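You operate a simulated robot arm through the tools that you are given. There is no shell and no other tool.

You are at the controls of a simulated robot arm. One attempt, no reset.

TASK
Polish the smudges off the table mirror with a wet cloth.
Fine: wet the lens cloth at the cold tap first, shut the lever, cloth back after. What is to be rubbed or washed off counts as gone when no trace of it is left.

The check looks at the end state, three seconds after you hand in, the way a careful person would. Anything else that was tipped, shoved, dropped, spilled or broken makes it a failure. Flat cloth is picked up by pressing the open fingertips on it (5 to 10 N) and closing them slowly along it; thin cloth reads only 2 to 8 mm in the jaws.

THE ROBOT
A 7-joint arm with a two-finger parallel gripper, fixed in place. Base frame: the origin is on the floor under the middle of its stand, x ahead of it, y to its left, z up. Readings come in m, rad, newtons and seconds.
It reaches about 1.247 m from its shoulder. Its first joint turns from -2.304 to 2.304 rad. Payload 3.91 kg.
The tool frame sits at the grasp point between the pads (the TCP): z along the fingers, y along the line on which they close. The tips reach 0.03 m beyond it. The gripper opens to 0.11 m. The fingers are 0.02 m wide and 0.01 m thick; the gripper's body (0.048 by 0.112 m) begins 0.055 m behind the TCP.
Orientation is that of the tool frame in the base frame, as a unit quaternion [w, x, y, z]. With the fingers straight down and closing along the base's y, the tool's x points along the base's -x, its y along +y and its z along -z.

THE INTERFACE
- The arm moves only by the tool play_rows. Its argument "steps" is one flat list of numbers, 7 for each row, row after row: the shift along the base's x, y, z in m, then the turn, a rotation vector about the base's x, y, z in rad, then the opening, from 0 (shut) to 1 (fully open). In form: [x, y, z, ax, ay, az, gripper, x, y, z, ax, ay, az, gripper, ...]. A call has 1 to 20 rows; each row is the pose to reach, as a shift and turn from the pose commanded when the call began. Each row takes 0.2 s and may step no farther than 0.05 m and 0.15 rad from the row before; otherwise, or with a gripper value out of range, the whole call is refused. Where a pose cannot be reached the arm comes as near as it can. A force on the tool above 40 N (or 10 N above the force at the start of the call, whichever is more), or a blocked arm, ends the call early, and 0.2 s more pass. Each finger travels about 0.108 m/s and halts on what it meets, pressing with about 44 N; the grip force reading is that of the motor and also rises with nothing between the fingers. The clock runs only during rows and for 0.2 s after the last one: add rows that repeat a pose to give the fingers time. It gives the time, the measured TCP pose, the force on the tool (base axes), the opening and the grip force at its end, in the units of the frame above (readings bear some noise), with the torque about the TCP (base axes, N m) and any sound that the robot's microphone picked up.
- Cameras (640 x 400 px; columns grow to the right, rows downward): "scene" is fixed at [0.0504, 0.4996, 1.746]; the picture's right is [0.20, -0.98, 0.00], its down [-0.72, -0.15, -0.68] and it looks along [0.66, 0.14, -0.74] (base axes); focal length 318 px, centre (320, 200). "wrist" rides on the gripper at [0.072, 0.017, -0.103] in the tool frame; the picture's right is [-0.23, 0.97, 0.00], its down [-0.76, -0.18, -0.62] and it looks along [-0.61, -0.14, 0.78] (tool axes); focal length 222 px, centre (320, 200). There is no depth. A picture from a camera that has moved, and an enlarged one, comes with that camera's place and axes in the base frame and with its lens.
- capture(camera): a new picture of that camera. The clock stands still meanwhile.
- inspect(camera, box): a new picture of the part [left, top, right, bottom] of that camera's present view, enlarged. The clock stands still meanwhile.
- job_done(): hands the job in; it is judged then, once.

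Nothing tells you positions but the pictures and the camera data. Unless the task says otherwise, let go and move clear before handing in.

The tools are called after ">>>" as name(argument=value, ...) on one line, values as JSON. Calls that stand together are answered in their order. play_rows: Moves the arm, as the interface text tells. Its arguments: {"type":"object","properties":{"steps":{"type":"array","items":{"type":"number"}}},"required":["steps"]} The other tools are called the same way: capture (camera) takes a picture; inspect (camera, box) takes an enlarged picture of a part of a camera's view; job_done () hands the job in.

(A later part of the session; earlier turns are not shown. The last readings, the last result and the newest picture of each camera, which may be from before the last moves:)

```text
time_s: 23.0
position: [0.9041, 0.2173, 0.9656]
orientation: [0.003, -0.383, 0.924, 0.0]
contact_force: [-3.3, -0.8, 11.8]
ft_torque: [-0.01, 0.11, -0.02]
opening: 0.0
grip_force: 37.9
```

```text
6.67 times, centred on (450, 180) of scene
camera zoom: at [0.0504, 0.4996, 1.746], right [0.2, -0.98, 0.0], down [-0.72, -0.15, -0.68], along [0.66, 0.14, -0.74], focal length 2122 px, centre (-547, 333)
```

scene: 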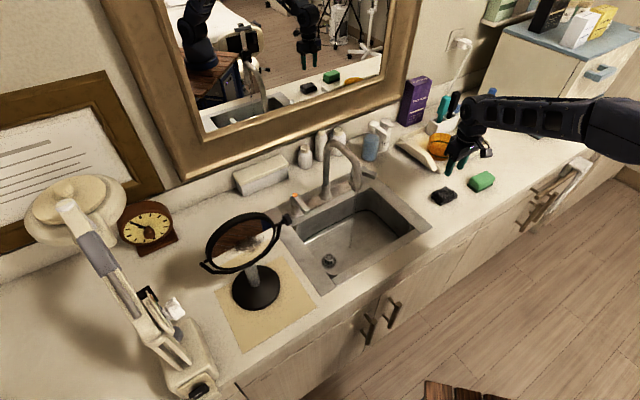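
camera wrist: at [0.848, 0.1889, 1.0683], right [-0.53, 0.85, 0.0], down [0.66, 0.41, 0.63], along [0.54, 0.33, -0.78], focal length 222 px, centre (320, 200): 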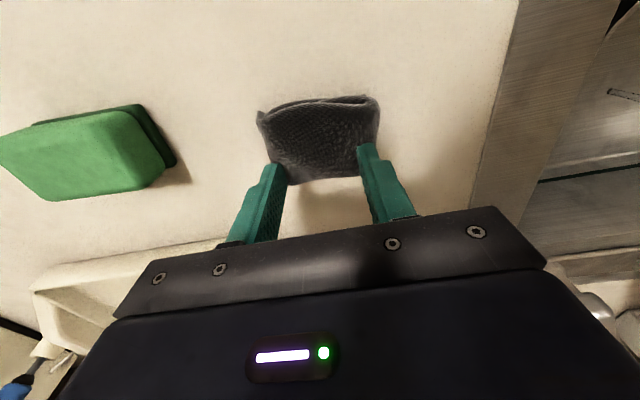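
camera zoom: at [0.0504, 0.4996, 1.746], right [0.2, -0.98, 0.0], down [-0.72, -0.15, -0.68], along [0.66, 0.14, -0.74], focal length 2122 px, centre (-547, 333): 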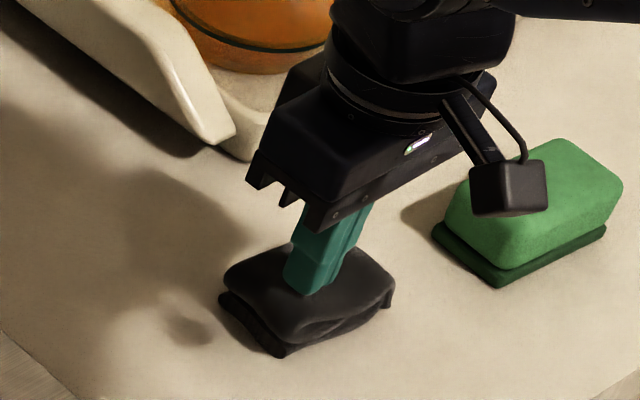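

The jaws closed empty and the cloth behaves as a firm folded packet, so a top pinch won't work. I'll lift off, look again from above, and grip it by its sides instead.

>>> play_rows(steps=[0, 0, 0.03, 0, 0, 0, 0.1, -0.015, -0.015, 0.065, 0, 0, 0, 0.4, -0.035, -0.035, 0.09, 0, 0, 0, 0.8, -0.055, -0.055, 0.11, 0, 0, 0, 1, -0.075, -0.075, 0.12, 0, 0, 0, 1, -0.075, -0.075, 0.12, 0, 0, 0, 1])

>>> capture(camera="wrist")

>>> inspect(camera="scene", box=[410, 160, 490, 220])

```text
time_s: 24.4
position: [0.8274, 0.1436, 1.0855]
orientation: [0.003, -0.383, 0.924, 0.0]
contact_force: [0.9, 0.0, 0.0]
ft_torque: [0.0, -0.03, -0.01]
opening: 0.1099
grip_force: 0.0
```

```text
taken
camera wrist: at [0.7632, 0.1037, 1.1888], right [-0.53, 0.85, 0.0], down [0.66, 0.41, 0.63], along [0.53, 0.33, -0.78], focal length 222 px, centre (320, 200)
```

wrist: 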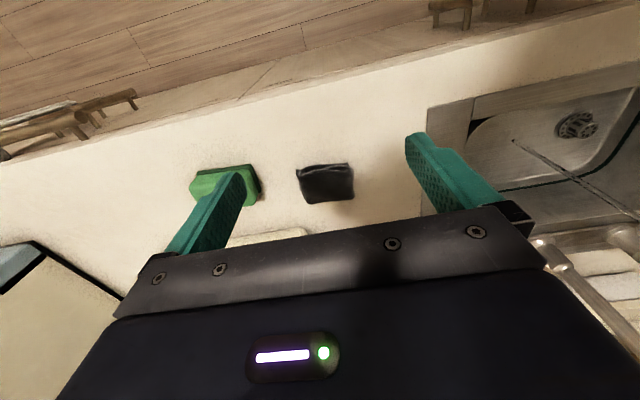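

```text
6.67 times, centred on (450, 190) of scene
camera zoom: at [0.0504, 0.4996, 1.746], right [0.2, -0.98, 0.0], down [-0.72, -0.15, -0.68], along [0.66, 0.14, -0.74], focal length 2122 px, centre (-547, 267)
```

zoom: 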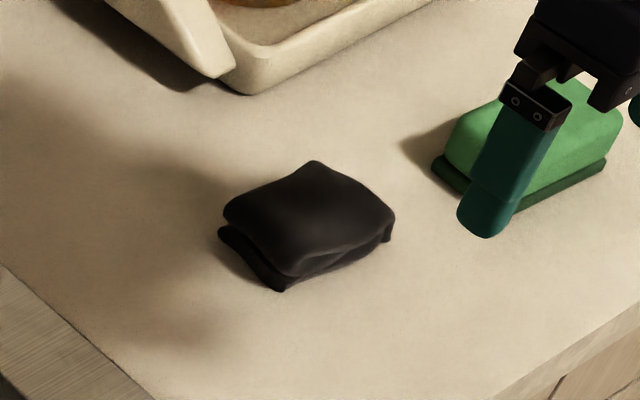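

>>> inspect(camera="wrist", box=[260, 140, 400, 220])

```text
4.57 times, centred on (330, 180) of wrist
camera zoom: at [0.7632, 0.1037, 1.1888], right [-0.53, 0.85, 0.0], down [0.66, 0.41, 0.63], along [0.53, 0.33, -0.78], focal length 1015 px, centre (274, 291)
```

zoom: 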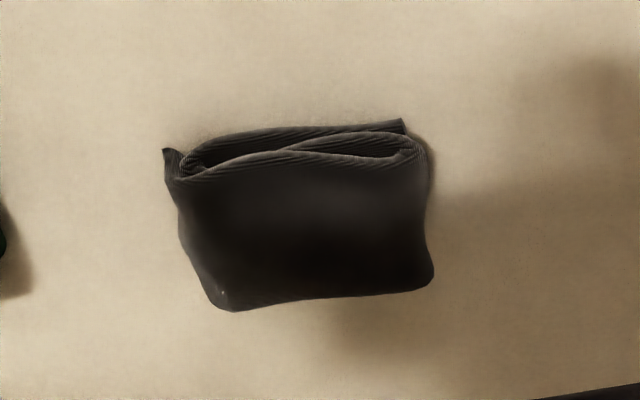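

The cloth is now at about (0.916, 0.211), 7 × 6 cm, turned about 5° from my gripper. I'll align, straddle it with wide fingers along its long axis, and lower carefully to find the counter.

>>> play_rows(steps=[0.03, 0.022, 0, 0, 0, -0.05, 0.95, 0.06, 0.045, 0, 0, 0, -0.096, 0.95, 0.0886, 0.067, 0, 0, 0, -0.096, 0.95, 0.0886, 0.067, -0.03, 0, 0, -0.096, 0.95, 0.0886, 0.067, -0.07, 0, 0, -0.096, 0.95, 0.0886, 0.067, -0.1, 0, 0, -0.096, 0.95, 0.0886, 0.067, -0.115, 0, 0, -0.096, 0.95, 0.0886, 0.067, -0.12, 0, 0, -0.096, 0.95, 0.0886, 0.067, -0.125, 0, 0, -0.096, 0.95])

>>> inspect(camera="wrist", box=[220, 60, 420, 220])

>>> inspect(camera="scene", box=[410, 150, 490, 210])

```text
time_s: 26.4
position: [0.9169, 0.2108, 0.9613]
orientation: [0.003, -0.338, 0.941, 0.0]
contact_force: [-0.7, 0.1, 0.7]
ft_torque: [-0.02, -0.02, 0.03]
opening: 0.1046
grip_force: 0.1
```

```text
2.50 times, centred on (320, 140) of wrist
camera zoom: at [0.8495, 0.1777, 1.0633], right [-0.44, 0.9, 0.0], down [0.7, 0.35, 0.63], along [0.56, 0.28, -0.78], focal length 555 px, centre (320, 350)
```

zoom: 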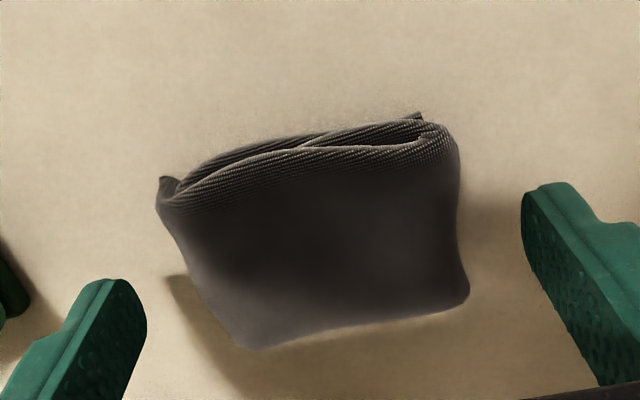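

```text
6.67 times, centred on (450, 180) of scene
camera zoom: at [0.0504, 0.4996, 1.746], right [0.2, -0.98, 0.0], down [-0.72, -0.15, -0.68], along [0.66, 0.14, -0.74], focal length 2122 px, centre (-547, 333)
```

zoom: 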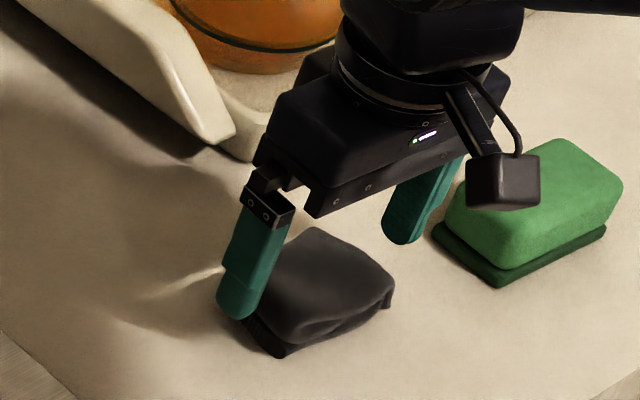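

The fingers straddle the cloth well. Lowering in small steps until the tips are near the counter.

>>> play_rows(steps=[-0.001, 0, -0.003, 0, 0, 0, 0.95, -0.001, 0, -0.006, 0, 0, 0, 0.95, -0.001, 0, -0.008, 0, 0, 0, 0.95, -0.001, 0, -0.01, 0, 0, 0, 0.95])

```text
time_s: 27.4
position: [0.9155, 0.2105, 0.951]
orientation: [0.003, -0.338, 0.941, 0.0]
contact_force: [-0.4, -0.1, -0.6]
ft_torque: [0.0, 0.04, -0.02]
opening: 0.1045
grip_force: 0.0
```

>>> play_rows(steps=[0, 0, -0.002, 0, 0, 0, 0.95, 0, 0, -0.004, 0, 0, 0, 0.95, 0, 0, -0.006, 0, 0, 0, 0.95])

>>> inspect(camera="scene", box=[410, 150, 490, 210])

```text
time_s: 28.2
position: [0.9153, 0.2099, 0.9446]
orientation: [0.004, -0.337, 0.941, 0.0]
contact_force: [-0.8, -0.4, -0.4]
ft_torque: [0.03, -0.04, -0.05]
opening: 0.1044
grip_force: 0.0
```

```text
6.67 times, centred on (450, 180) of scene
camera zoom: at [0.0504, 0.4996, 1.746], right [0.2, -0.98, 0.0], down [-0.72, -0.15, -0.68], along [0.66, 0.14, -0.74], focal length 2122 px, centre (-547, 333)
```

zoom: 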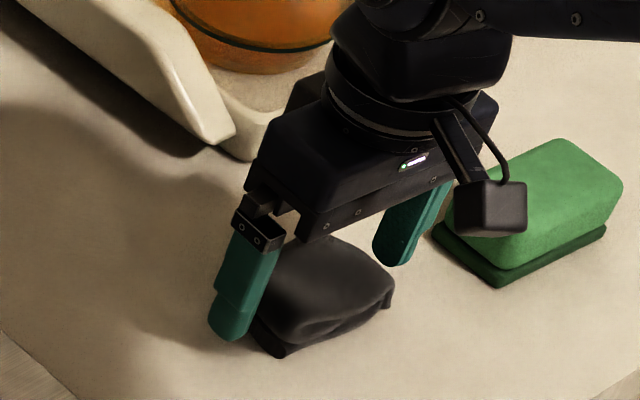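

>>> play_rows(steps=[0, 0, -0.002, 0, 0, 0, 0.95, 0, 0, -0.004, 0, 0, 0, 0.95, 0, 0, -0.005, 0, 0, 0, 0.95])

>>> inspect(camera="scene", box=[410, 150, 490, 210])

>>> inspect(camera="wrist", box=[220, 60, 420, 220])

```text
time_s: 29.0
position: [0.9144, 0.2104, 0.94]
orientation: [0.003, -0.337, 0.941, -0.002]
contact_force: [0.6, 0.1, -0.8]
ft_torque: [-0.01, 0.02, 0.01]
opening: 0.1045
grip_force: 0.1
```

```text
6.67 times, centred on (450, 180) of scene
camera zoom: at [0.0504, 0.4996, 1.746], right [0.2, -0.98, 0.0], down [-0.72, -0.15, -0.68], along [0.66, 0.14, -0.74], focal length 2122 px, centre (-547, 333)
```

zoom: 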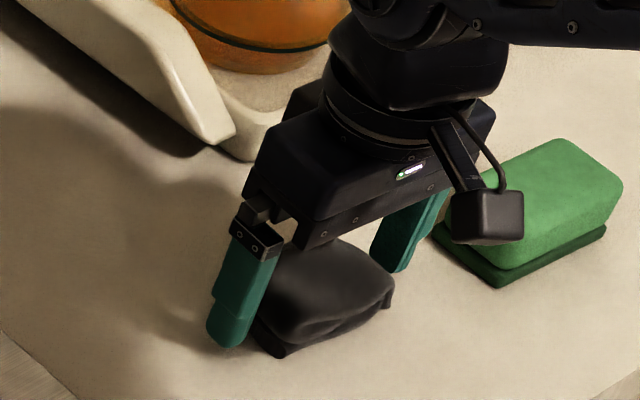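

```text
2.50 times, centred on (320, 140) of wrist
camera zoom: at [0.8482, 0.1775, 1.0423], right [-0.44, 0.9, 0.0], down [0.7, 0.35, 0.63], along [0.56, 0.28, -0.78], focal length 555 px, centre (320, 350)
```

zoom: 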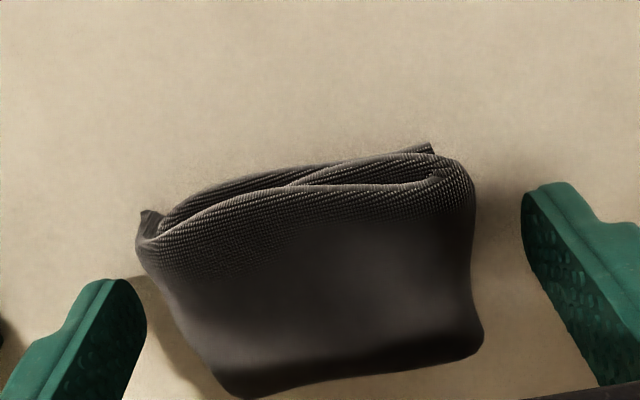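

The tips are at about z = 0.91 and centred on the cloth, with no counter contact. I'll close slowly on its sides.

>>> play_rows(steps=[0, 0, 0, 0, 0, 0, 0.9, 0, 0, 0, 0, 0, 0, 0.85, 0, 0, 0, 0, 0, 0, 0.8, 0, 0, 0, 0, 0, 0, 0.75, 0, 0, 0, 0, 0, 0, 0.7, 0, 0, 0, 0, 0, 0, 0.66, 0, 0, 0, 0, 0, 0, 0.62, 0, 0, 0, 0, 0, 0, 0.58, 0, 0, 0, 0, 0, 0, 0.54, 0, 0, 0, 0, 0, 0, 0.5])

>>> inspect(camera="wrist", box=[220, 60, 420, 220])

>>> inspect(camera="scene", box=[410, 150, 490, 210])

```text
time_s: 31.2
position: [0.9143, 0.2098, 0.9394]
orientation: [0.003, -0.337, 0.941, 0.0]
contact_force: [0.3, 0.0, 0.1]
ft_torque: [0.02, 0.0, 0.04]
opening: 0.0747
grip_force: 44.4
```

```text
2.50 times, centred on (320, 140) of wrist
camera zoom: at [0.8482, 0.1775, 1.0423], right [-0.44, 0.9, 0.0], down [0.7, 0.35, 0.63], along [0.56, 0.28, -0.78], focal length 555 px, centre (320, 350)
```

zoom: 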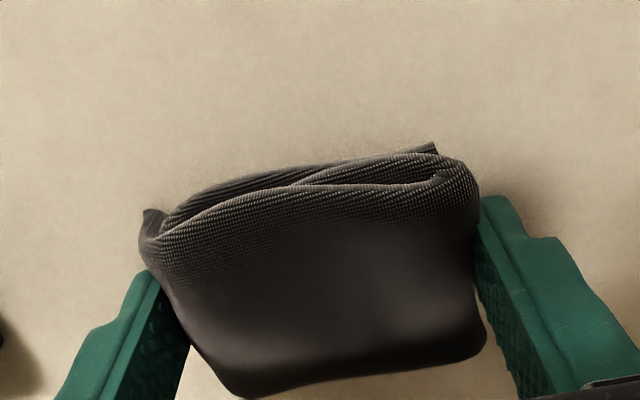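

```text
6.67 times, centred on (450, 180) of scene
camera zoom: at [0.0504, 0.4996, 1.746], right [0.2, -0.98, 0.0], down [-0.72, -0.15, -0.68], along [0.66, 0.14, -0.74], focal length 2122 px, centre (-547, 333)
```

zoom: 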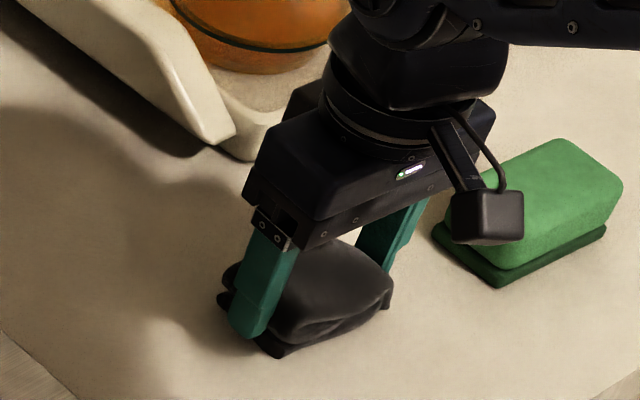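

The fingers hold the packet at a 75 mm opening with a 44 N grip. Lifting gently to confirm it comes along.

>>> play_rows(steps=[0, 0, 0.01, 0, 0, 0, 0.5, 0, 0, 0.03, 0, 0, 0, 0.5, 0, 0, 0.06, 0, 0, 0, 0.5, 0, 0, 0.1, 0, 0, 0, 0.5, 0, 0, 0.1, 0, 0, 0, 0.5])

>>> inspect(camera="wrist", box=[220, 60, 420, 220])

>>> inspect(camera="scene", box=[400, 120, 500, 220])

```text
time_s: 32.4
position: [0.9157, 0.2111, 1.0404]
orientation: [0.002, -0.337, 0.941, 0.0]
contact_force: [-0.7, -0.5, -0.8]
ft_torque: [0.04, -0.02, 0.0]
opening: 0.0749
grip_force: 43.5
```

```text
2.50 times, centred on (320, 140) of wrist
camera zoom: at [0.8488, 0.1774, 1.1417], right [-0.44, 0.9, 0.0], down [0.7, 0.35, 0.63], along [0.56, 0.28, -0.78], focal length 555 px, centre (320, 350)
```

zoom: 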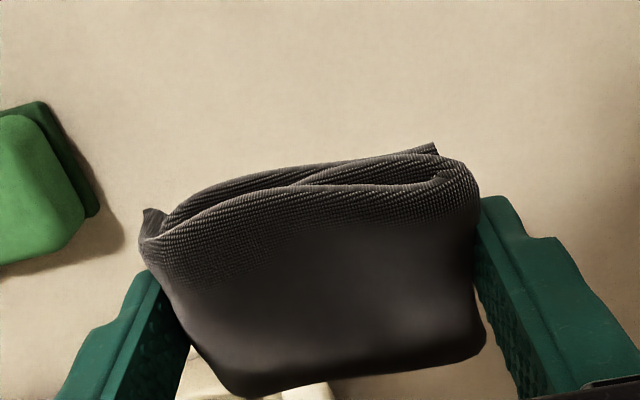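

```text
4.00 times, centred on (450, 170) of scene
camera zoom: at [0.0504, 0.4996, 1.746], right [0.2, -0.98, 0.0], down [-0.72, -0.15, -0.68], along [0.66, 0.14, -0.74], focal length 1273 px, centre (-200, 320)
```

zoom: 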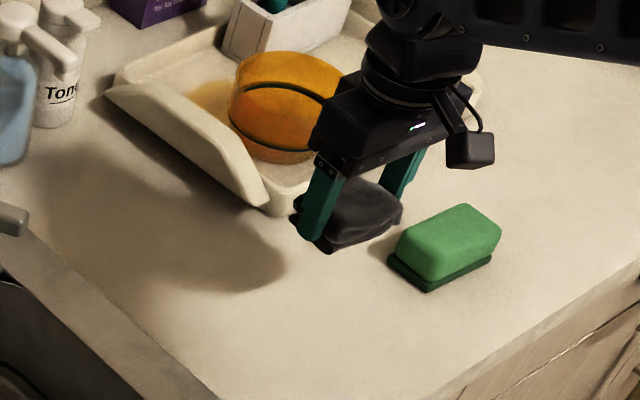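

The cloth is held firmly and I noted its original spot (0.901, 0.226) for the return. Next I'll carry it to the front of the sink while tilting the gripper 45° so the fingers reach under the spout without the body touching it.

>>> play_rows(steps=[-0.03, 0.021, 0.02, 0.0, 0.0, 0, 0.5, -0.065, 0.046, 0.03, 0.055, -0.067, 0, 0.5, -0.1, 0.071, 0.03, 0.111, -0.135, 0, 0.5, -0.135, 0.096, 0.03, 0.166, -0.202, 0, 0.5, -0.17, 0.12, 0.03, 0.222, -0.269, 0, 0.5, -0.205, 0.145, 0.02, 0.277, -0.337, 0, 0.5, -0.24, 0.17, 0.01, 0.333, -0.404, 0, 0.5, -0.275, 0.195, 0.0, 0.388, -0.471, 0, 0.5, -0.3137, 0.2209, -0.01, 0.444, -0.539, 0, 0.5, -0.3137, 0.2209, -0.01, 0.499, -0.606, 0, 0.5, -0.3137, 0.2209, -0.01, 0.499, -0.606, 0, 0.5])

>>> capture(camera="scene")

>>> capture(camera="wrist")

```text
time_s: 34.8
position: [0.6014, 0.4313, 1.029]
orientation: [0.363, -0.311, 0.869, 0.129]
contact_force: [-0.3, 0.5, -0.1]
ft_torque: [-0.07, 0.02, 0.0]
opening: 0.0745
grip_force: 43.8
```

```text
taken
```

scene: 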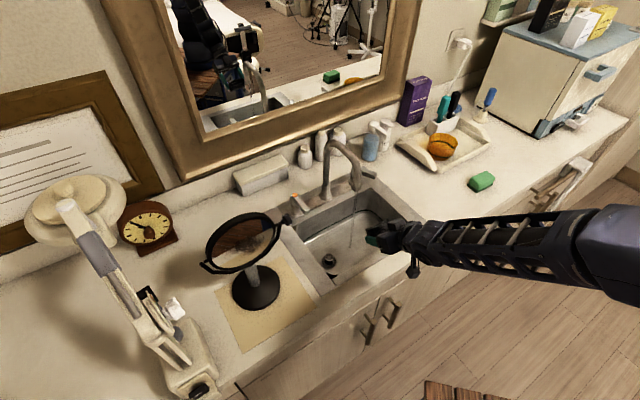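

```text
taken
camera wrist: at [0.4945, 0.3656, 1.0507], right [-0.49, 0.85, 0.16], down [0.18, -0.08, 0.98], along [0.85, 0.51, -0.12], focal length 222 px, centre (320, 200)
```

wrist: 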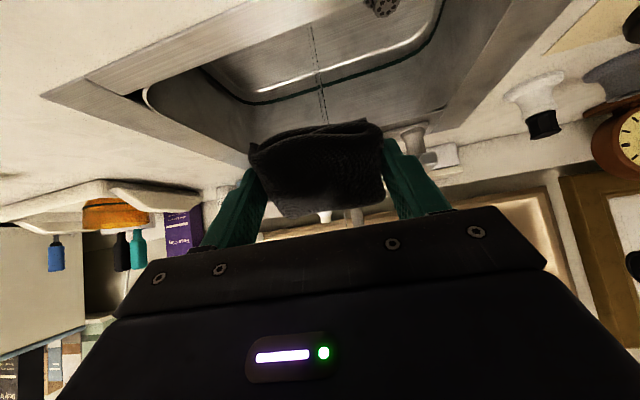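

The cloth faces the stream head-on. I'll lower below the outlet level and advance under the spout part of the way, then check.

>>> play_rows(steps=[0.0, 0.0, -0.03, 0, 0, 0, 0.5, 0.01, 0.008, -0.045, 0, 0, 0, 0.5, 0.03, 0.025, -0.045, 0, 0, 0, 0.5, 0.05, 0.041, -0.045, 0, 0, 0, 0.5, 0.065, 0.054, -0.045, 0, 0, 0, 0.5, 0.065, 0.054, -0.045, 0, 0, 0, 0.5])

>>> inspect(camera="scene", box=[310, 130, 430, 260])

>>> capture(camera="wrist")

```text
time_s: 36.2
position: [0.6662, 0.486, 0.985]
orientation: [0.363, -0.311, 0.869, 0.128]
contact_force: [-0.4, 1.3, -0.8]
ft_torque: [0.0, 0.05, 0.01]
opening: 0.0744
grip_force: 44.6
```

```text
3.08 times, centred on (370, 195) of scene
camera zoom: at [0.0504, 0.4996, 1.746], right [0.2, -0.98, 0.0], down [-0.72, -0.15, -0.68], along [0.66, 0.14, -0.74], focal length 980 px, centre (166, 215)
```

zoom: 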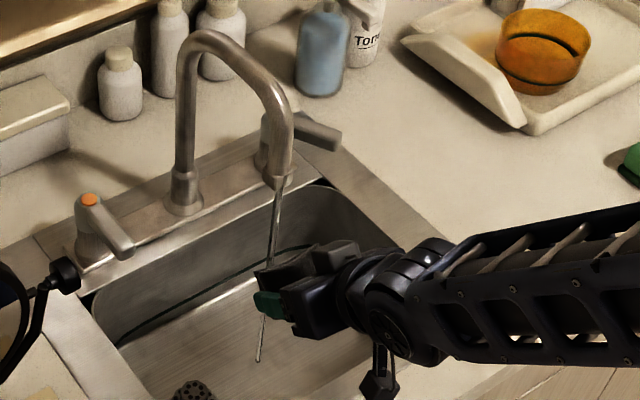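

```text
taken
camera wrist: at [0.5595, 0.4195, 1.0062], right [-0.49, 0.85, 0.16], down [0.18, -0.08, 0.98], along [0.85, 0.51, -0.12], focal length 222 px, centre (320, 200)
```

wrist: 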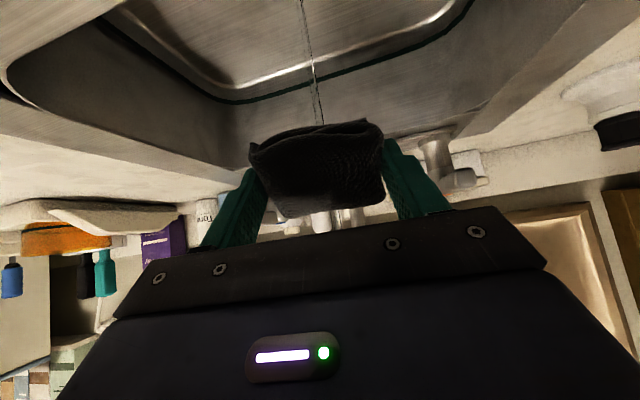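

There's good clearance to the spout. Advancing the last 4.5 cm so the stream lands on the cloth, then holding there.

>>> play_rows(steps=[0.012, 0.01, 0, 0, 0, 0, 0.5, 0.024, 0.02, 0, 0, 0, 0, 0.5, 0.036, 0.029, 0, 0, 0, 0, 0.5, 0.036, 0.029, 0, 0, 0, 0, 0.5, 0.036, 0.029, 0, 0, 0, 0, 0.5, 0.036, 0.029, 0, 0, 0, 0, 0.5])

>>> inspect(camera="scene", box=[310, 130, 430, 260])

>>> capture(camera="wrist")

```text
time_s: 37.6
position: [0.7019, 0.5143, 0.9847]
orientation: [0.363, -0.311, 0.869, 0.128]
contact_force: [-0.5, -0.2, -0.6]
ft_torque: [0.0, 0.02, 0.02]
opening: 0.0743
grip_force: 43.7
```

```text
3.08 times, centred on (370, 195) of scene
camera zoom: at [0.0504, 0.4996, 1.746], right [0.2, -0.98, 0.0], down [-0.72, -0.15, -0.68], along [0.66, 0.14, -0.74], focal length 980 px, centre (166, 215)
```

zoom: 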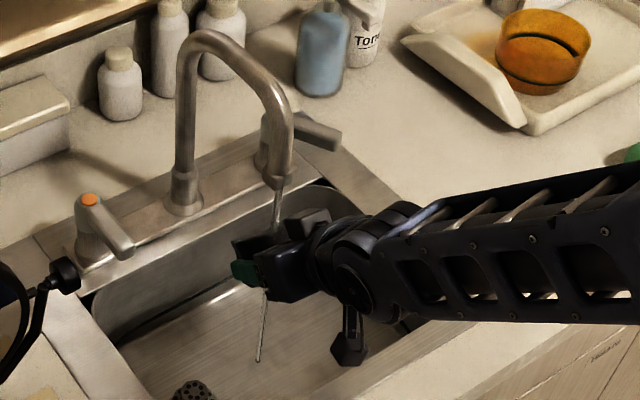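

```text
taken
camera wrist: at [0.5955, 0.4486, 1.0054], right [-0.5, 0.85, 0.16], down [0.18, -0.08, 0.98], along [0.85, 0.51, -0.12], focal length 222 px, centre (320, 200)
```

wrist: 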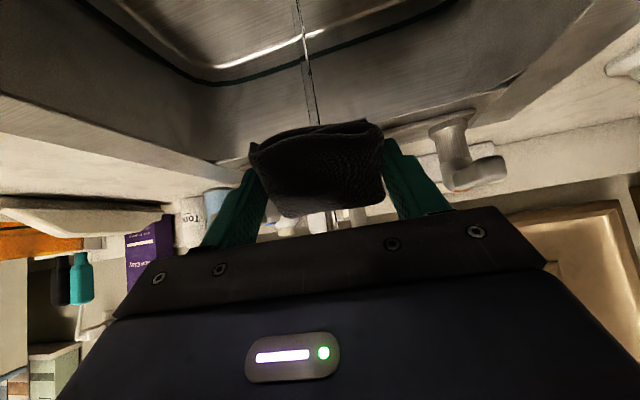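

>>> inspect(camera="scene", box=[335, 175, 395, 225])

>>> inspect(camera="wrist", box=[240, 90, 420, 230])

```text
8.00 times, centred on (365, 200) of scene
camera zoom: at [0.0504, 0.4996, 1.746], right [0.2, -0.98, 0.0], down [-0.72, -0.15, -0.68], along [0.66, 0.14, -0.74], focal length 2547 px, centre (-40, 200)
```

zoom: 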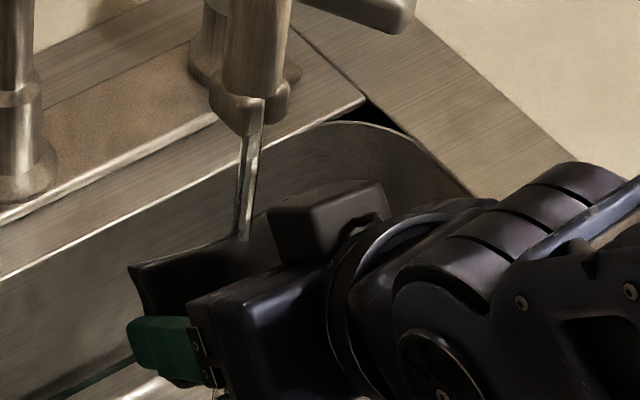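

```text
2.86 times, centred on (330, 160) of wrist
camera zoom: at [0.5955, 0.4486, 1.0054], right [-0.5, 0.85, 0.16], down [0.18, -0.08, 0.98], along [0.85, 0.51, -0.12], focal length 635 px, centre (291, 314)
```

zoom: 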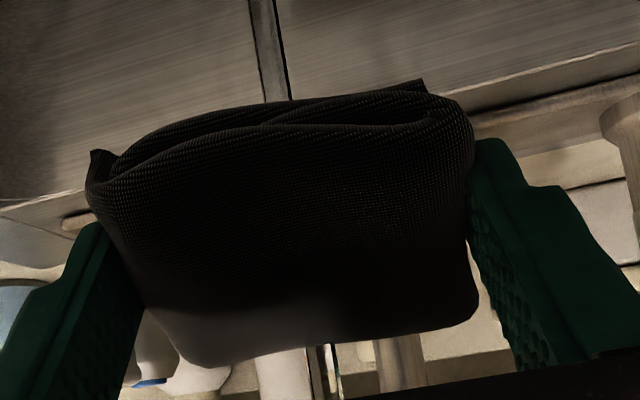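

The stream now runs into the held cloth. I'll keep it there a few seconds, sliding it slightly side to side and back and forth so it gets wet all over.

>>> play_rows(steps=[0.007, -0.008, 0, 0, 0, 0, 0.5, 0.013, -0.015, 0, 0, 0, 0, 0.5, 0.013, -0.015, 0, 0, 0, 0, 0.5, 0.005, -0.006, 0, 0, 0, 0, 0.5, -0.005, 0.006, 0, 0, 0, 0, 0.5, -0.013, 0.015, 0, 0, 0, 0, 0.5, -0.013, 0.015, 0, 0, 0, 0, 0.5, 0, 0, 0, 0, 0, 0, 0.5, -0.01, -0.008, 0, 0, 0, 0, 0.5, -0.01, -0.008, 0, 0, 0, 0, 0.5, -0.003, -0.016, 0, 0, 0, 0, 0.5, -0.003, -0.016, 0, 0, 0, 0, 0.5, -0.01, -0.008, 0, 0, 0, 0, 0.5, -0.018, 0.0, 0, 0, 0, 0, 0.5, -0.01, -0.008, 0, 0, 0, 0, 0.5, 0, 0, 0, 0, 0, 0, 0.5, 0, 0, 0, 0, 0, 0, 0.5, 0, 0, 0, 0, 0, 0, 0.5, 0, 0, 0, 0, 0, 0, 0.5, 0, 0, 0, 0, 0, 0, 0.5])

>>> inspect(camera="wrist", box=[240, 90, 420, 230])

>>> inspect(camera="scene", box=[335, 175, 395, 225])

```text
time_s: 41.8
position: [0.7034, 0.515, 0.9846]
orientation: [0.363, -0.311, 0.869, 0.128]
contact_force: [0.7, -0.1, -0.4]
ft_torque: [0.01, 0.0, 0.02]
opening: 0.074
grip_force: 44.1
```

```text
2.86 times, centred on (330, 160) of wrist
camera zoom: at [0.5961, 0.4486, 1.006], right [-0.49, 0.85, 0.16], down [0.18, -0.08, 0.98], along [0.85, 0.51, -0.12], focal length 635 px, centre (291, 314)
```

zoom: 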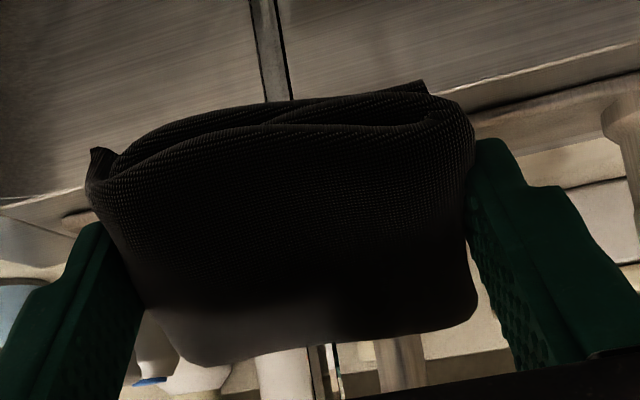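

```text
8.00 times, centred on (365, 200) of scene
camera zoom: at [0.0504, 0.4996, 1.746], right [0.2, -0.98, 0.0], down [-0.72, -0.15, -0.68], along [0.66, 0.14, -0.74], focal length 2547 px, centre (-40, 200)
```

zoom: 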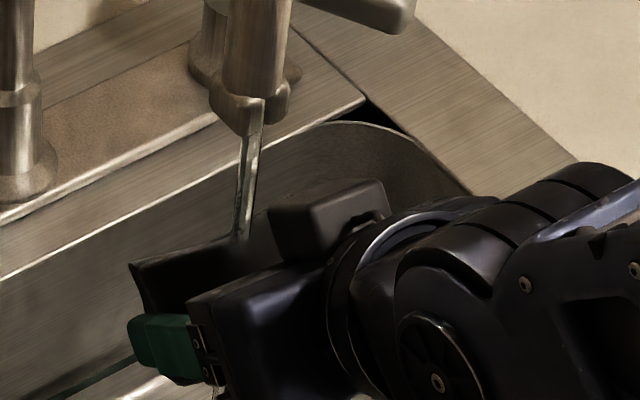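

The cloth has soaked for several seconds. I'll back straight out from under the spout over the basin and look at it.

>>> play_rows(steps=[-0.02, -0.0165, 0, 0, 0, 0, 0.5, -0.045, -0.037, 0, 0, 0, 0, 0.5, -0.07, -0.0577, 0, 0, 0, 0, 0.5, -0.09, -0.074, 0.01, 0, 0, 0, 0.5, -0.1, -0.0825, 0.02, 0, 0, 0, 0.5, -0.1, -0.0825, 0.02, 0, 0, 0, 0.5])

>>> capture(camera="wrist")

>>> inspect(camera="wrist", box=[240, 90, 420, 230])

>>> inspect(camera="scene", box=[310, 130, 430, 260])

```text
time_s: 43.2
position: [0.602, 0.4316, 1.0045]
orientation: [0.363, -0.312, 0.869, 0.129]
contact_force: [0.4, -0.5, -0.2]
ft_torque: [-0.02, -0.01, -0.01]
opening: 0.0739
grip_force: 44.3
```

```text
taken
camera wrist: at [0.4958, 0.3662, 1.0253], right [-0.49, 0.85, 0.16], down [0.18, -0.08, 0.98], along [0.85, 0.51, -0.12], focal length 222 px, centre (320, 200)
```

wrist: 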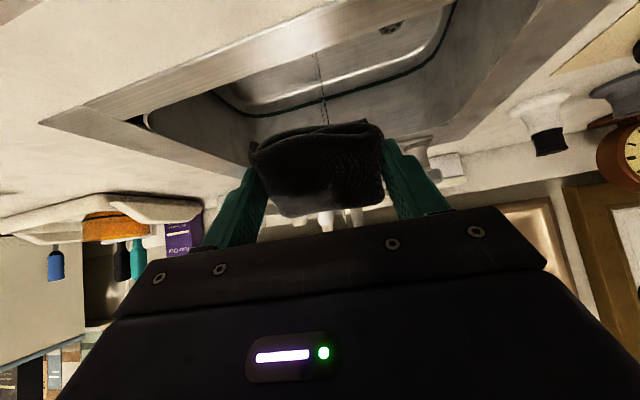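

```text
2.86 times, centred on (330, 160) of wrist
camera zoom: at [0.4958, 0.3662, 1.0253], right [-0.49, 0.85, 0.16], down [0.18, -0.08, 0.98], along [0.85, 0.51, -0.12], focal length 635 px, centre (291, 314)
```

zoom: 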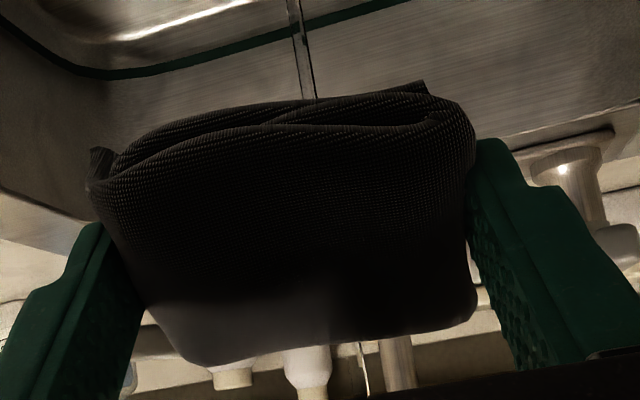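

```text
3.08 times, centred on (370, 195) of scene
camera zoom: at [0.0504, 0.4996, 1.746], right [0.2, -0.98, 0.0], down [-0.72, -0.15, -0.68], along [0.66, 0.14, -0.74], focal length 980 px, centre (166, 215)
```

zoom: 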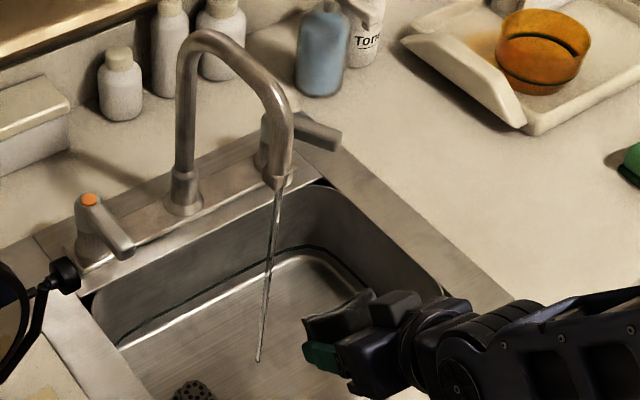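

The cloth now looks darker and soaked. Next I'll go around to the outer side of the cold lever, still holding the cloth, ready to push it back with the outside of the left finger.

>>> play_rows(steps=[0.03, -0.009, 0.01, 0, 0, 0, 0.5, 0.07, -0.02, 0.02, 0, 0, 0, 0.5, 0.115, -0.032, 0.02, 0, 0, 0, 0.5, 0.16, -0.044, 0.02, 0, 0, 0, 0.5, 0.205, -0.055, 0.02, 0, 0, 0, 0.5, 0.24, -0.066, 0.01, 0, 0, 0, 0.5, 0.268, -0.0716, 0.0, 0, 0, 0, 0.5, 0.295, -0.049, -0.01, 0, 0, 0, 0.5, 0.325, -0.024, -0.02, 0, 0, 0, 0.5, 0.345, -0.0066, -0.0245, 0, 0, 0, 0.5, 0.345, -0.0066, -0.0245, 0, 0, 0, 0.5])

>>> inspect(camera="scene", box=[320, 120, 440, 220])

>>> capture(camera="wrist")

```text
time_s: 45.6
position: [0.9459, 0.4268, 0.9792]
orientation: [0.362, -0.311, 0.869, 0.129]
contact_force: [0.3, 0.0, -0.4]
ft_torque: [-0.01, 0.0, -0.04]
opening: 0.0737
grip_force: 44.3
```

```text
4.00 times, centred on (380, 170) of scene
camera zoom: at [0.0504, 0.4996, 1.746], right [0.2, -0.98, 0.0], down [-0.72, -0.15, -0.68], along [0.66, 0.14, -0.74], focal length 1273 px, centre (80, 320)
```

zoom: 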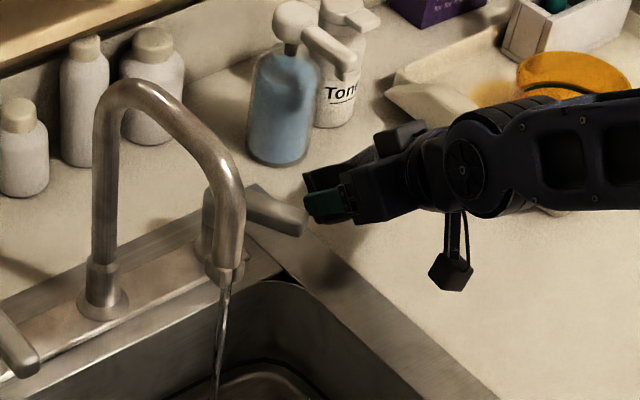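

```text
taken
camera wrist: at [0.8406, 0.3598, 1.0007], right [-0.5, 0.85, 0.16], down [0.18, -0.08, 0.98], along [0.85, 0.51, -0.12], focal length 222 px, centre (320, 200)
```

wrist: 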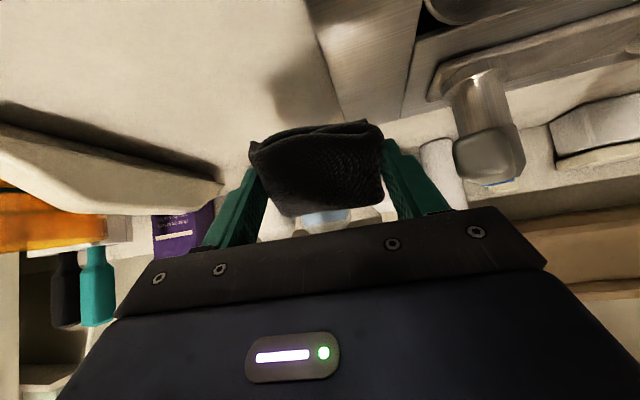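

The lever tip lies just to the left of my left finger at the right height. Pushing slowly toward the spout side, in small increments.

>>> play_rows(steps=[-0.007, 0.007, 0, 0, 0, 0, 0.5, -0.014, 0.014, 0, 0, 0, 0, 0.5, -0.02, 0.02, 0, 0, 0, 0, 0.5, -0.024, 0.024, 0, 0, 0, 0, 0.5, -0.028, 0.028, 0, 0, 0, 0, 0.5])

>>> inspect(camera="scene", box=[320, 120, 440, 220])

>>> capture(camera="wrist")

```text
time_s: 46.8
position: [0.919, 0.4539, 0.9815]
orientation: [0.364, -0.31, 0.869, 0.129]
contact_force: [-0.1, 0.4, 0.1]
ft_torque: [0.01, 0.04, 0.0]
opening: 0.0739
grip_force: 44.6
```

```text
4.00 times, centred on (380, 170) of scene
camera zoom: at [0.0504, 0.4996, 1.746], right [0.2, -0.98, 0.0], down [-0.72, -0.15, -0.68], along [0.66, 0.14, -0.74], focal length 1273 px, centre (80, 320)
```

zoom: 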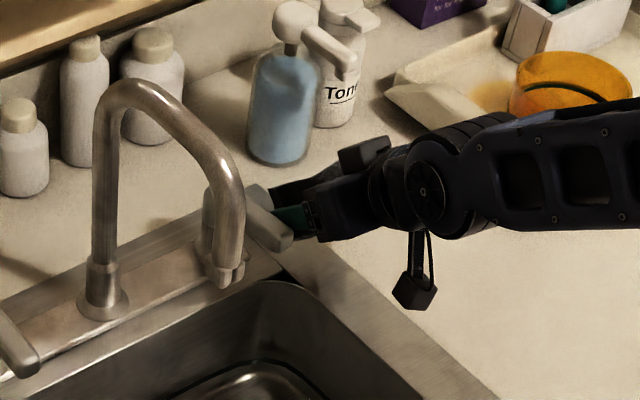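

```text
taken
camera wrist: at [0.8125, 0.388, 1.0012], right [-0.5, 0.85, 0.16], down [0.18, -0.08, 0.98], along [0.85, 0.51, -0.12], focal length 222 px, centre (320, 200)
```

wrist: 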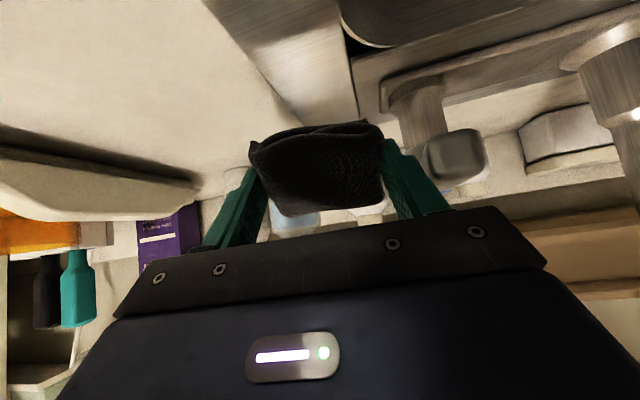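

The water has stopped. The lever still isn't quite back to its original straight-ahead position, so I'll push on gently until it meets its stop.

>>> play_rows(steps=[-0.003, 0.003, 0, 0, 0, 0, 0.5, -0.006, 0.006, 0, 0, 0, 0, 0.5, -0.009, 0.009, 0, 0, 0, 0, 0.5])

>>> inspect(camera="scene", box=[320, 120, 440, 220])

```text
time_s: 47.6
position: [0.9122, 0.461, 0.9801]
orientation: [0.364, -0.31, 0.869, 0.128]
contact_force: [8.0, -9.5, -1.2]
ft_torque: [0.08, 0.09, 0.25]
opening: 0.0737
grip_force: 44.4
```

```text
4.00 times, centred on (380, 170) of scene
camera zoom: at [0.0504, 0.4996, 1.746], right [0.2, -0.98, 0.0], down [-0.72, -0.15, -0.68], along [0.66, 0.14, -0.74], focal length 1273 px, centre (80, 320)
```

zoom: 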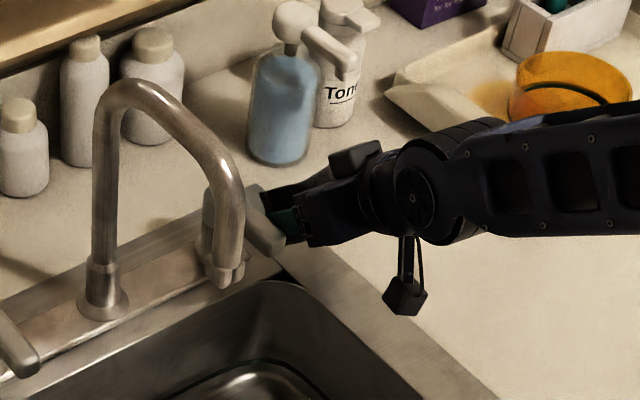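

I feel about 12 N at the stop and the lever is back where it started, with no water running. I'll back away from the lever and verify.

>>> play_rows(steps=[0.012, -0.012, 0, 0, 0, 0, 0.5, 0.02, -0.02, 0, 0, 0, 0, 0.5, 0.0, -0.04, 0.01, 0, 0, 0, 0.5, -0.035, -0.07, 0.03, 0, 0, 0, 0.5, -0.07, -0.1, 0.06, 0, 0, 0, 0.5, -0.11, -0.12, 0.09, 0, 0, 0, 0.5, -0.11, -0.12, 0.09, 0, 0, 0, 0.5])

>>> inspect(camera="scene", box=[290, 130, 410, 230])

>>> inspect(camera="scene", box=[195, 200, 295, 280])

>>> inspect(camera="scene", box=[190, 200, 350, 360])

```text
refused: row 4 steps farther than a row can; nothing moved
```

```text
4.00 times, centred on (350, 180) of scene
camera zoom: at [0.0504, 0.4996, 1.746], right [0.2, -0.98, 0.0], down [-0.72, -0.15, -0.68], along [0.66, 0.14, -0.74], focal length 1273 px, centre (200, 280)
```

zoom: 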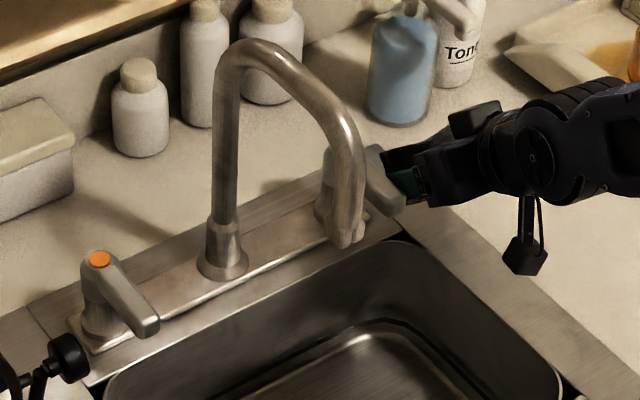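

```text
5.00 times, centred on (245, 240) of scene
camera zoom: at [0.0504, 0.4996, 1.746], right [0.2, -0.98, 0.0], down [-0.72, -0.15, -0.68], along [0.66, 0.14, -0.74], focal length 1592 px, centre (695, 0)
```

zoom: 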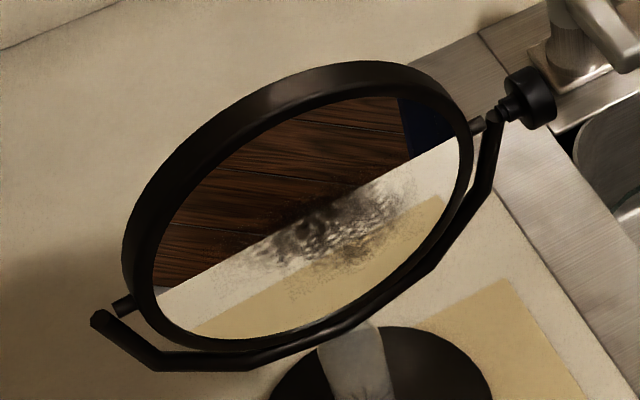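

```text
2.50 times, centred on (270, 280) of scene
camera zoom: at [0.0504, 0.4996, 1.746], right [0.2, -0.98, 0.0], down [-0.72, -0.15, -0.68], along [0.66, 0.14, -0.74], focal length 796 px, centre (445, 0)
```

zoom: 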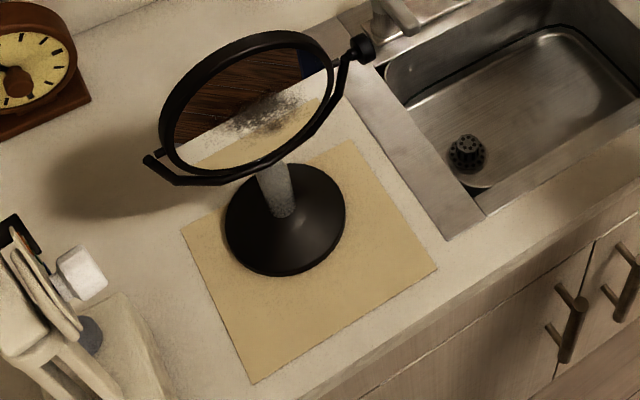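

One row was too long, so I'll resend the retreat with smaller steps.

>>> play_rows(steps=[0.012, -0.012, 0, 0, 0, 0, 0.5, 0.02, -0.02, 0, 0, 0, 0, 0.5, 0.0, -0.045, 0.01, 0, 0, 0, 0.5, -0.025, -0.07, 0.03, 0, 0, 0, 0.5, -0.055, -0.09, 0.055, 0, 0, 0, 0.5, -0.085, -0.11, 0.08, 0, 0, 0, 0.5, -0.11, -0.12, 0.1, 0, 0, 0, 0.5, -0.11, -0.12, 0.1, 0, 0, 0, 0.5])

>>> inspect(camera="scene", box=[290, 130, 410, 230])

>>> inspect(camera="wrist", box=[240, 90, 420, 230])

```text
time_s: 49.4
position: [0.7971, 0.3427, 1.0812]
orientation: [0.363, -0.311, 0.869, 0.128]
contact_force: [-0.3, -0.1, -0.1]
ft_torque: [0.0, -0.02, 0.02]
opening: 0.0737
grip_force: 43.6
```

```text
4.00 times, centred on (350, 180) of scene
camera zoom: at [0.0504, 0.4996, 1.746], right [0.2, -0.98, 0.0], down [-0.72, -0.15, -0.68], along [0.66, 0.14, -0.74], focal length 1273 px, centre (200, 280)
```

zoom: 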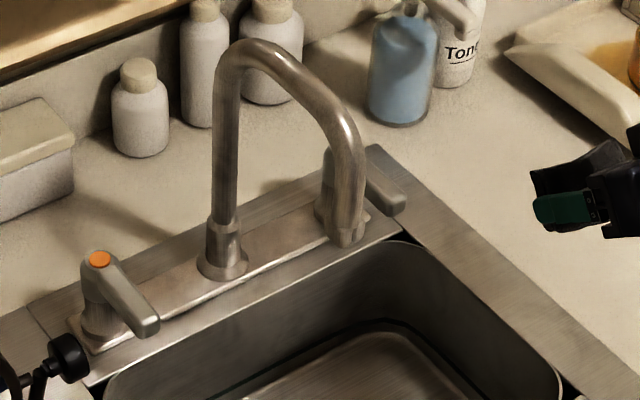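

```text
2.86 times, centred on (330, 160) of wrist
camera zoom: at [0.6922, 0.2766, 1.1023], right [-0.49, 0.85, 0.16], down [0.18, -0.08, 0.98], along [0.85, 0.51, -0.12], focal length 635 px, centre (291, 314)
```

zoom: 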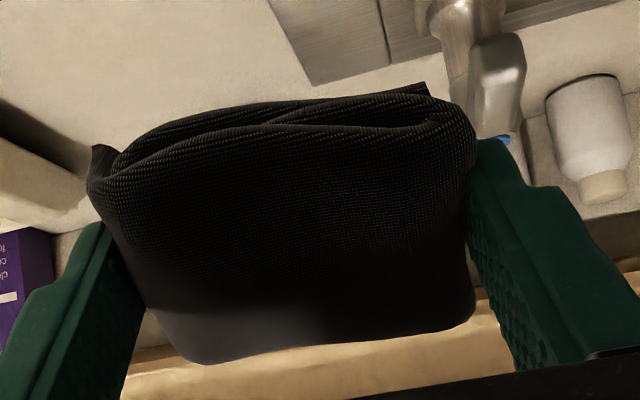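

>>> inspect(camera="scene", box=[330, 130, 400, 200])

>>> inspect(camera="scene", box=[280, 120, 400, 220])

```text
5.71 times, centred on (365, 165) of scene
camera zoom: at [0.0504, 0.4996, 1.746], right [0.2, -0.98, 0.0], down [-0.72, -0.15, -0.68], along [0.66, 0.14, -0.74], focal length 1819 px, centre (63, 400)
```

zoom: 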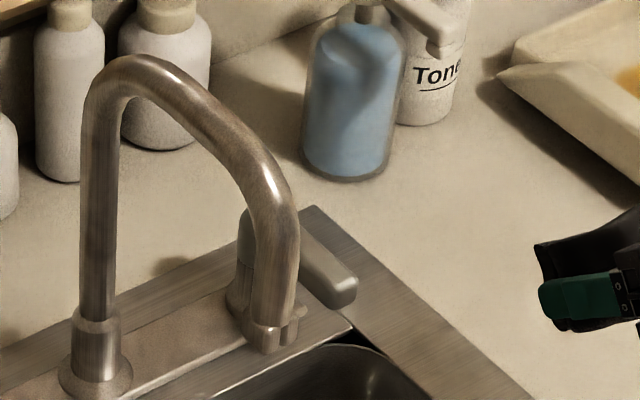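

```text
4.00 times, centred on (340, 170) of scene
camera zoom: at [0.0504, 0.4996, 1.746], right [0.2, -0.98, 0.0], down [-0.72, -0.15, -0.68], along [0.66, 0.14, -0.74], focal length 1273 px, centre (240, 320)
```

zoom: 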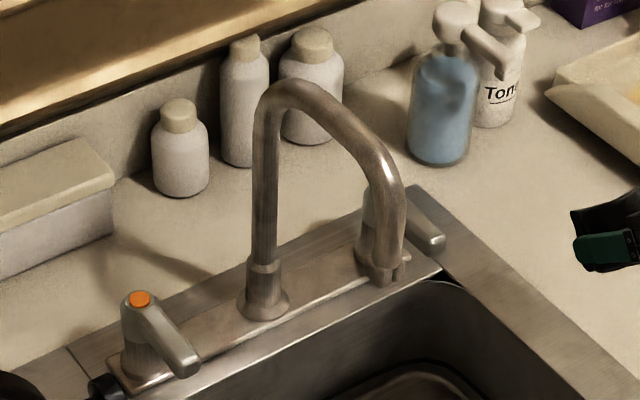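

The lever is exactly as it was at the start and the water is off. Now I'll raise the arm and carry the wet cloth to a vantage in front of the mirror to measure it with the wrist camera.

>>> play_rows(steps=[-0.03, 0.005, 0.035, 0, 0, 0, 0.5, -0.06, 0.01, 0.07, 0, 0, 0, 0.5, -0.095, 0.02, 0.1, 0, 0, 0.03, 0.5, -0.13, 0.03, 0.13, 0, 0, 0.06, 0.5, -0.165, 0.04, 0.16, 0, 0, 0.09, 0.5, -0.2, 0.055, 0.19, 0, 0, 0.12, 0.5, -0.235, 0.07, 0.22, 0, 0, 0.15, 0.5, -0.27, 0.085, 0.245, 0, 0, 0.18, 0.5, -0.31, 0.1, 0.27, 0, 0, 0.21, 0.5, -0.35, 0.115, 0.29, 0, 0, 0.24, 0.5, -0.39, 0.13, 0.305, 0, 0, 0.27, 0.5, -0.43, 0.143, 0.315, 0, 0, 0.27, 0.5, -0.465, 0.157, 0.319, 0, 0, 0.27, 0.5, -0.465, 0.157, 0.319, 0, 0, 0.27, 0.5])

>>> capture(camera="wrist")

>>> capture(camera="scene")

```text
time_s: 52.4
position: [0.3362, 0.4997, 1.3985]
orientation: [0.343, -0.426, 0.819, 0.176]
contact_force: [-0.3, -0.1, 0.0]
ft_torque: [0.0, 0.04, -0.01]
opening: 0.0739
grip_force: 44.6
```

```text
taken
camera wrist: at [0.2509, 0.4078, 1.4193], right [-0.7, 0.69, 0.16], down [0.2, -0.02, 0.98], along [0.68, 0.72, -0.12], focal length 222 px, centre (320, 200)
```

wrist: 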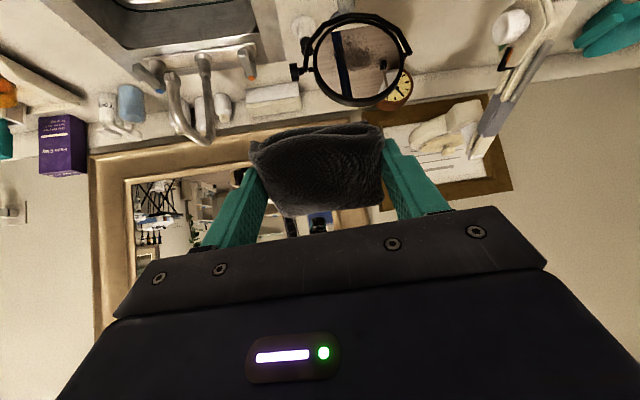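

```text
taken
```

scene: 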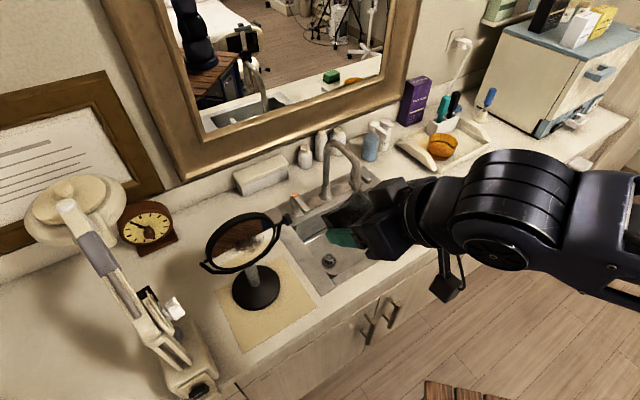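

>>> inspect(camera="wrist", box=[280, 5, 420, 115])

>>> inspect(camera="wrist", box=[320, 15, 400, 65])

```text
3.64 times, centred on (350, 60) of wrist
camera zoom: at [0.2509, 0.4078, 1.4193], right [-0.7, 0.69, 0.16], down [0.2, -0.02, 0.98], along [0.68, 0.72, -0.12], focal length 808 px, centre (211, 709)
```

zoom: 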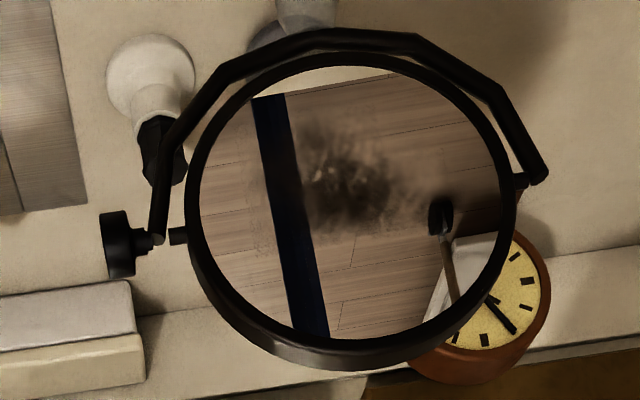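

```text
8.00 times, centred on (360, 40) of wrist
camera zoom: at [0.2509, 0.4078, 1.4193], right [-0.7, 0.69, 0.16], down [0.2, -0.02, 0.98], along [0.68, 0.72, -0.12], focal length 1777 px, centre (0, 1480)
```

zoom: 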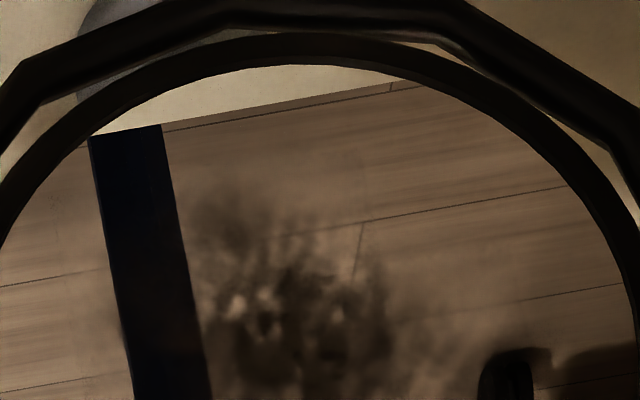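

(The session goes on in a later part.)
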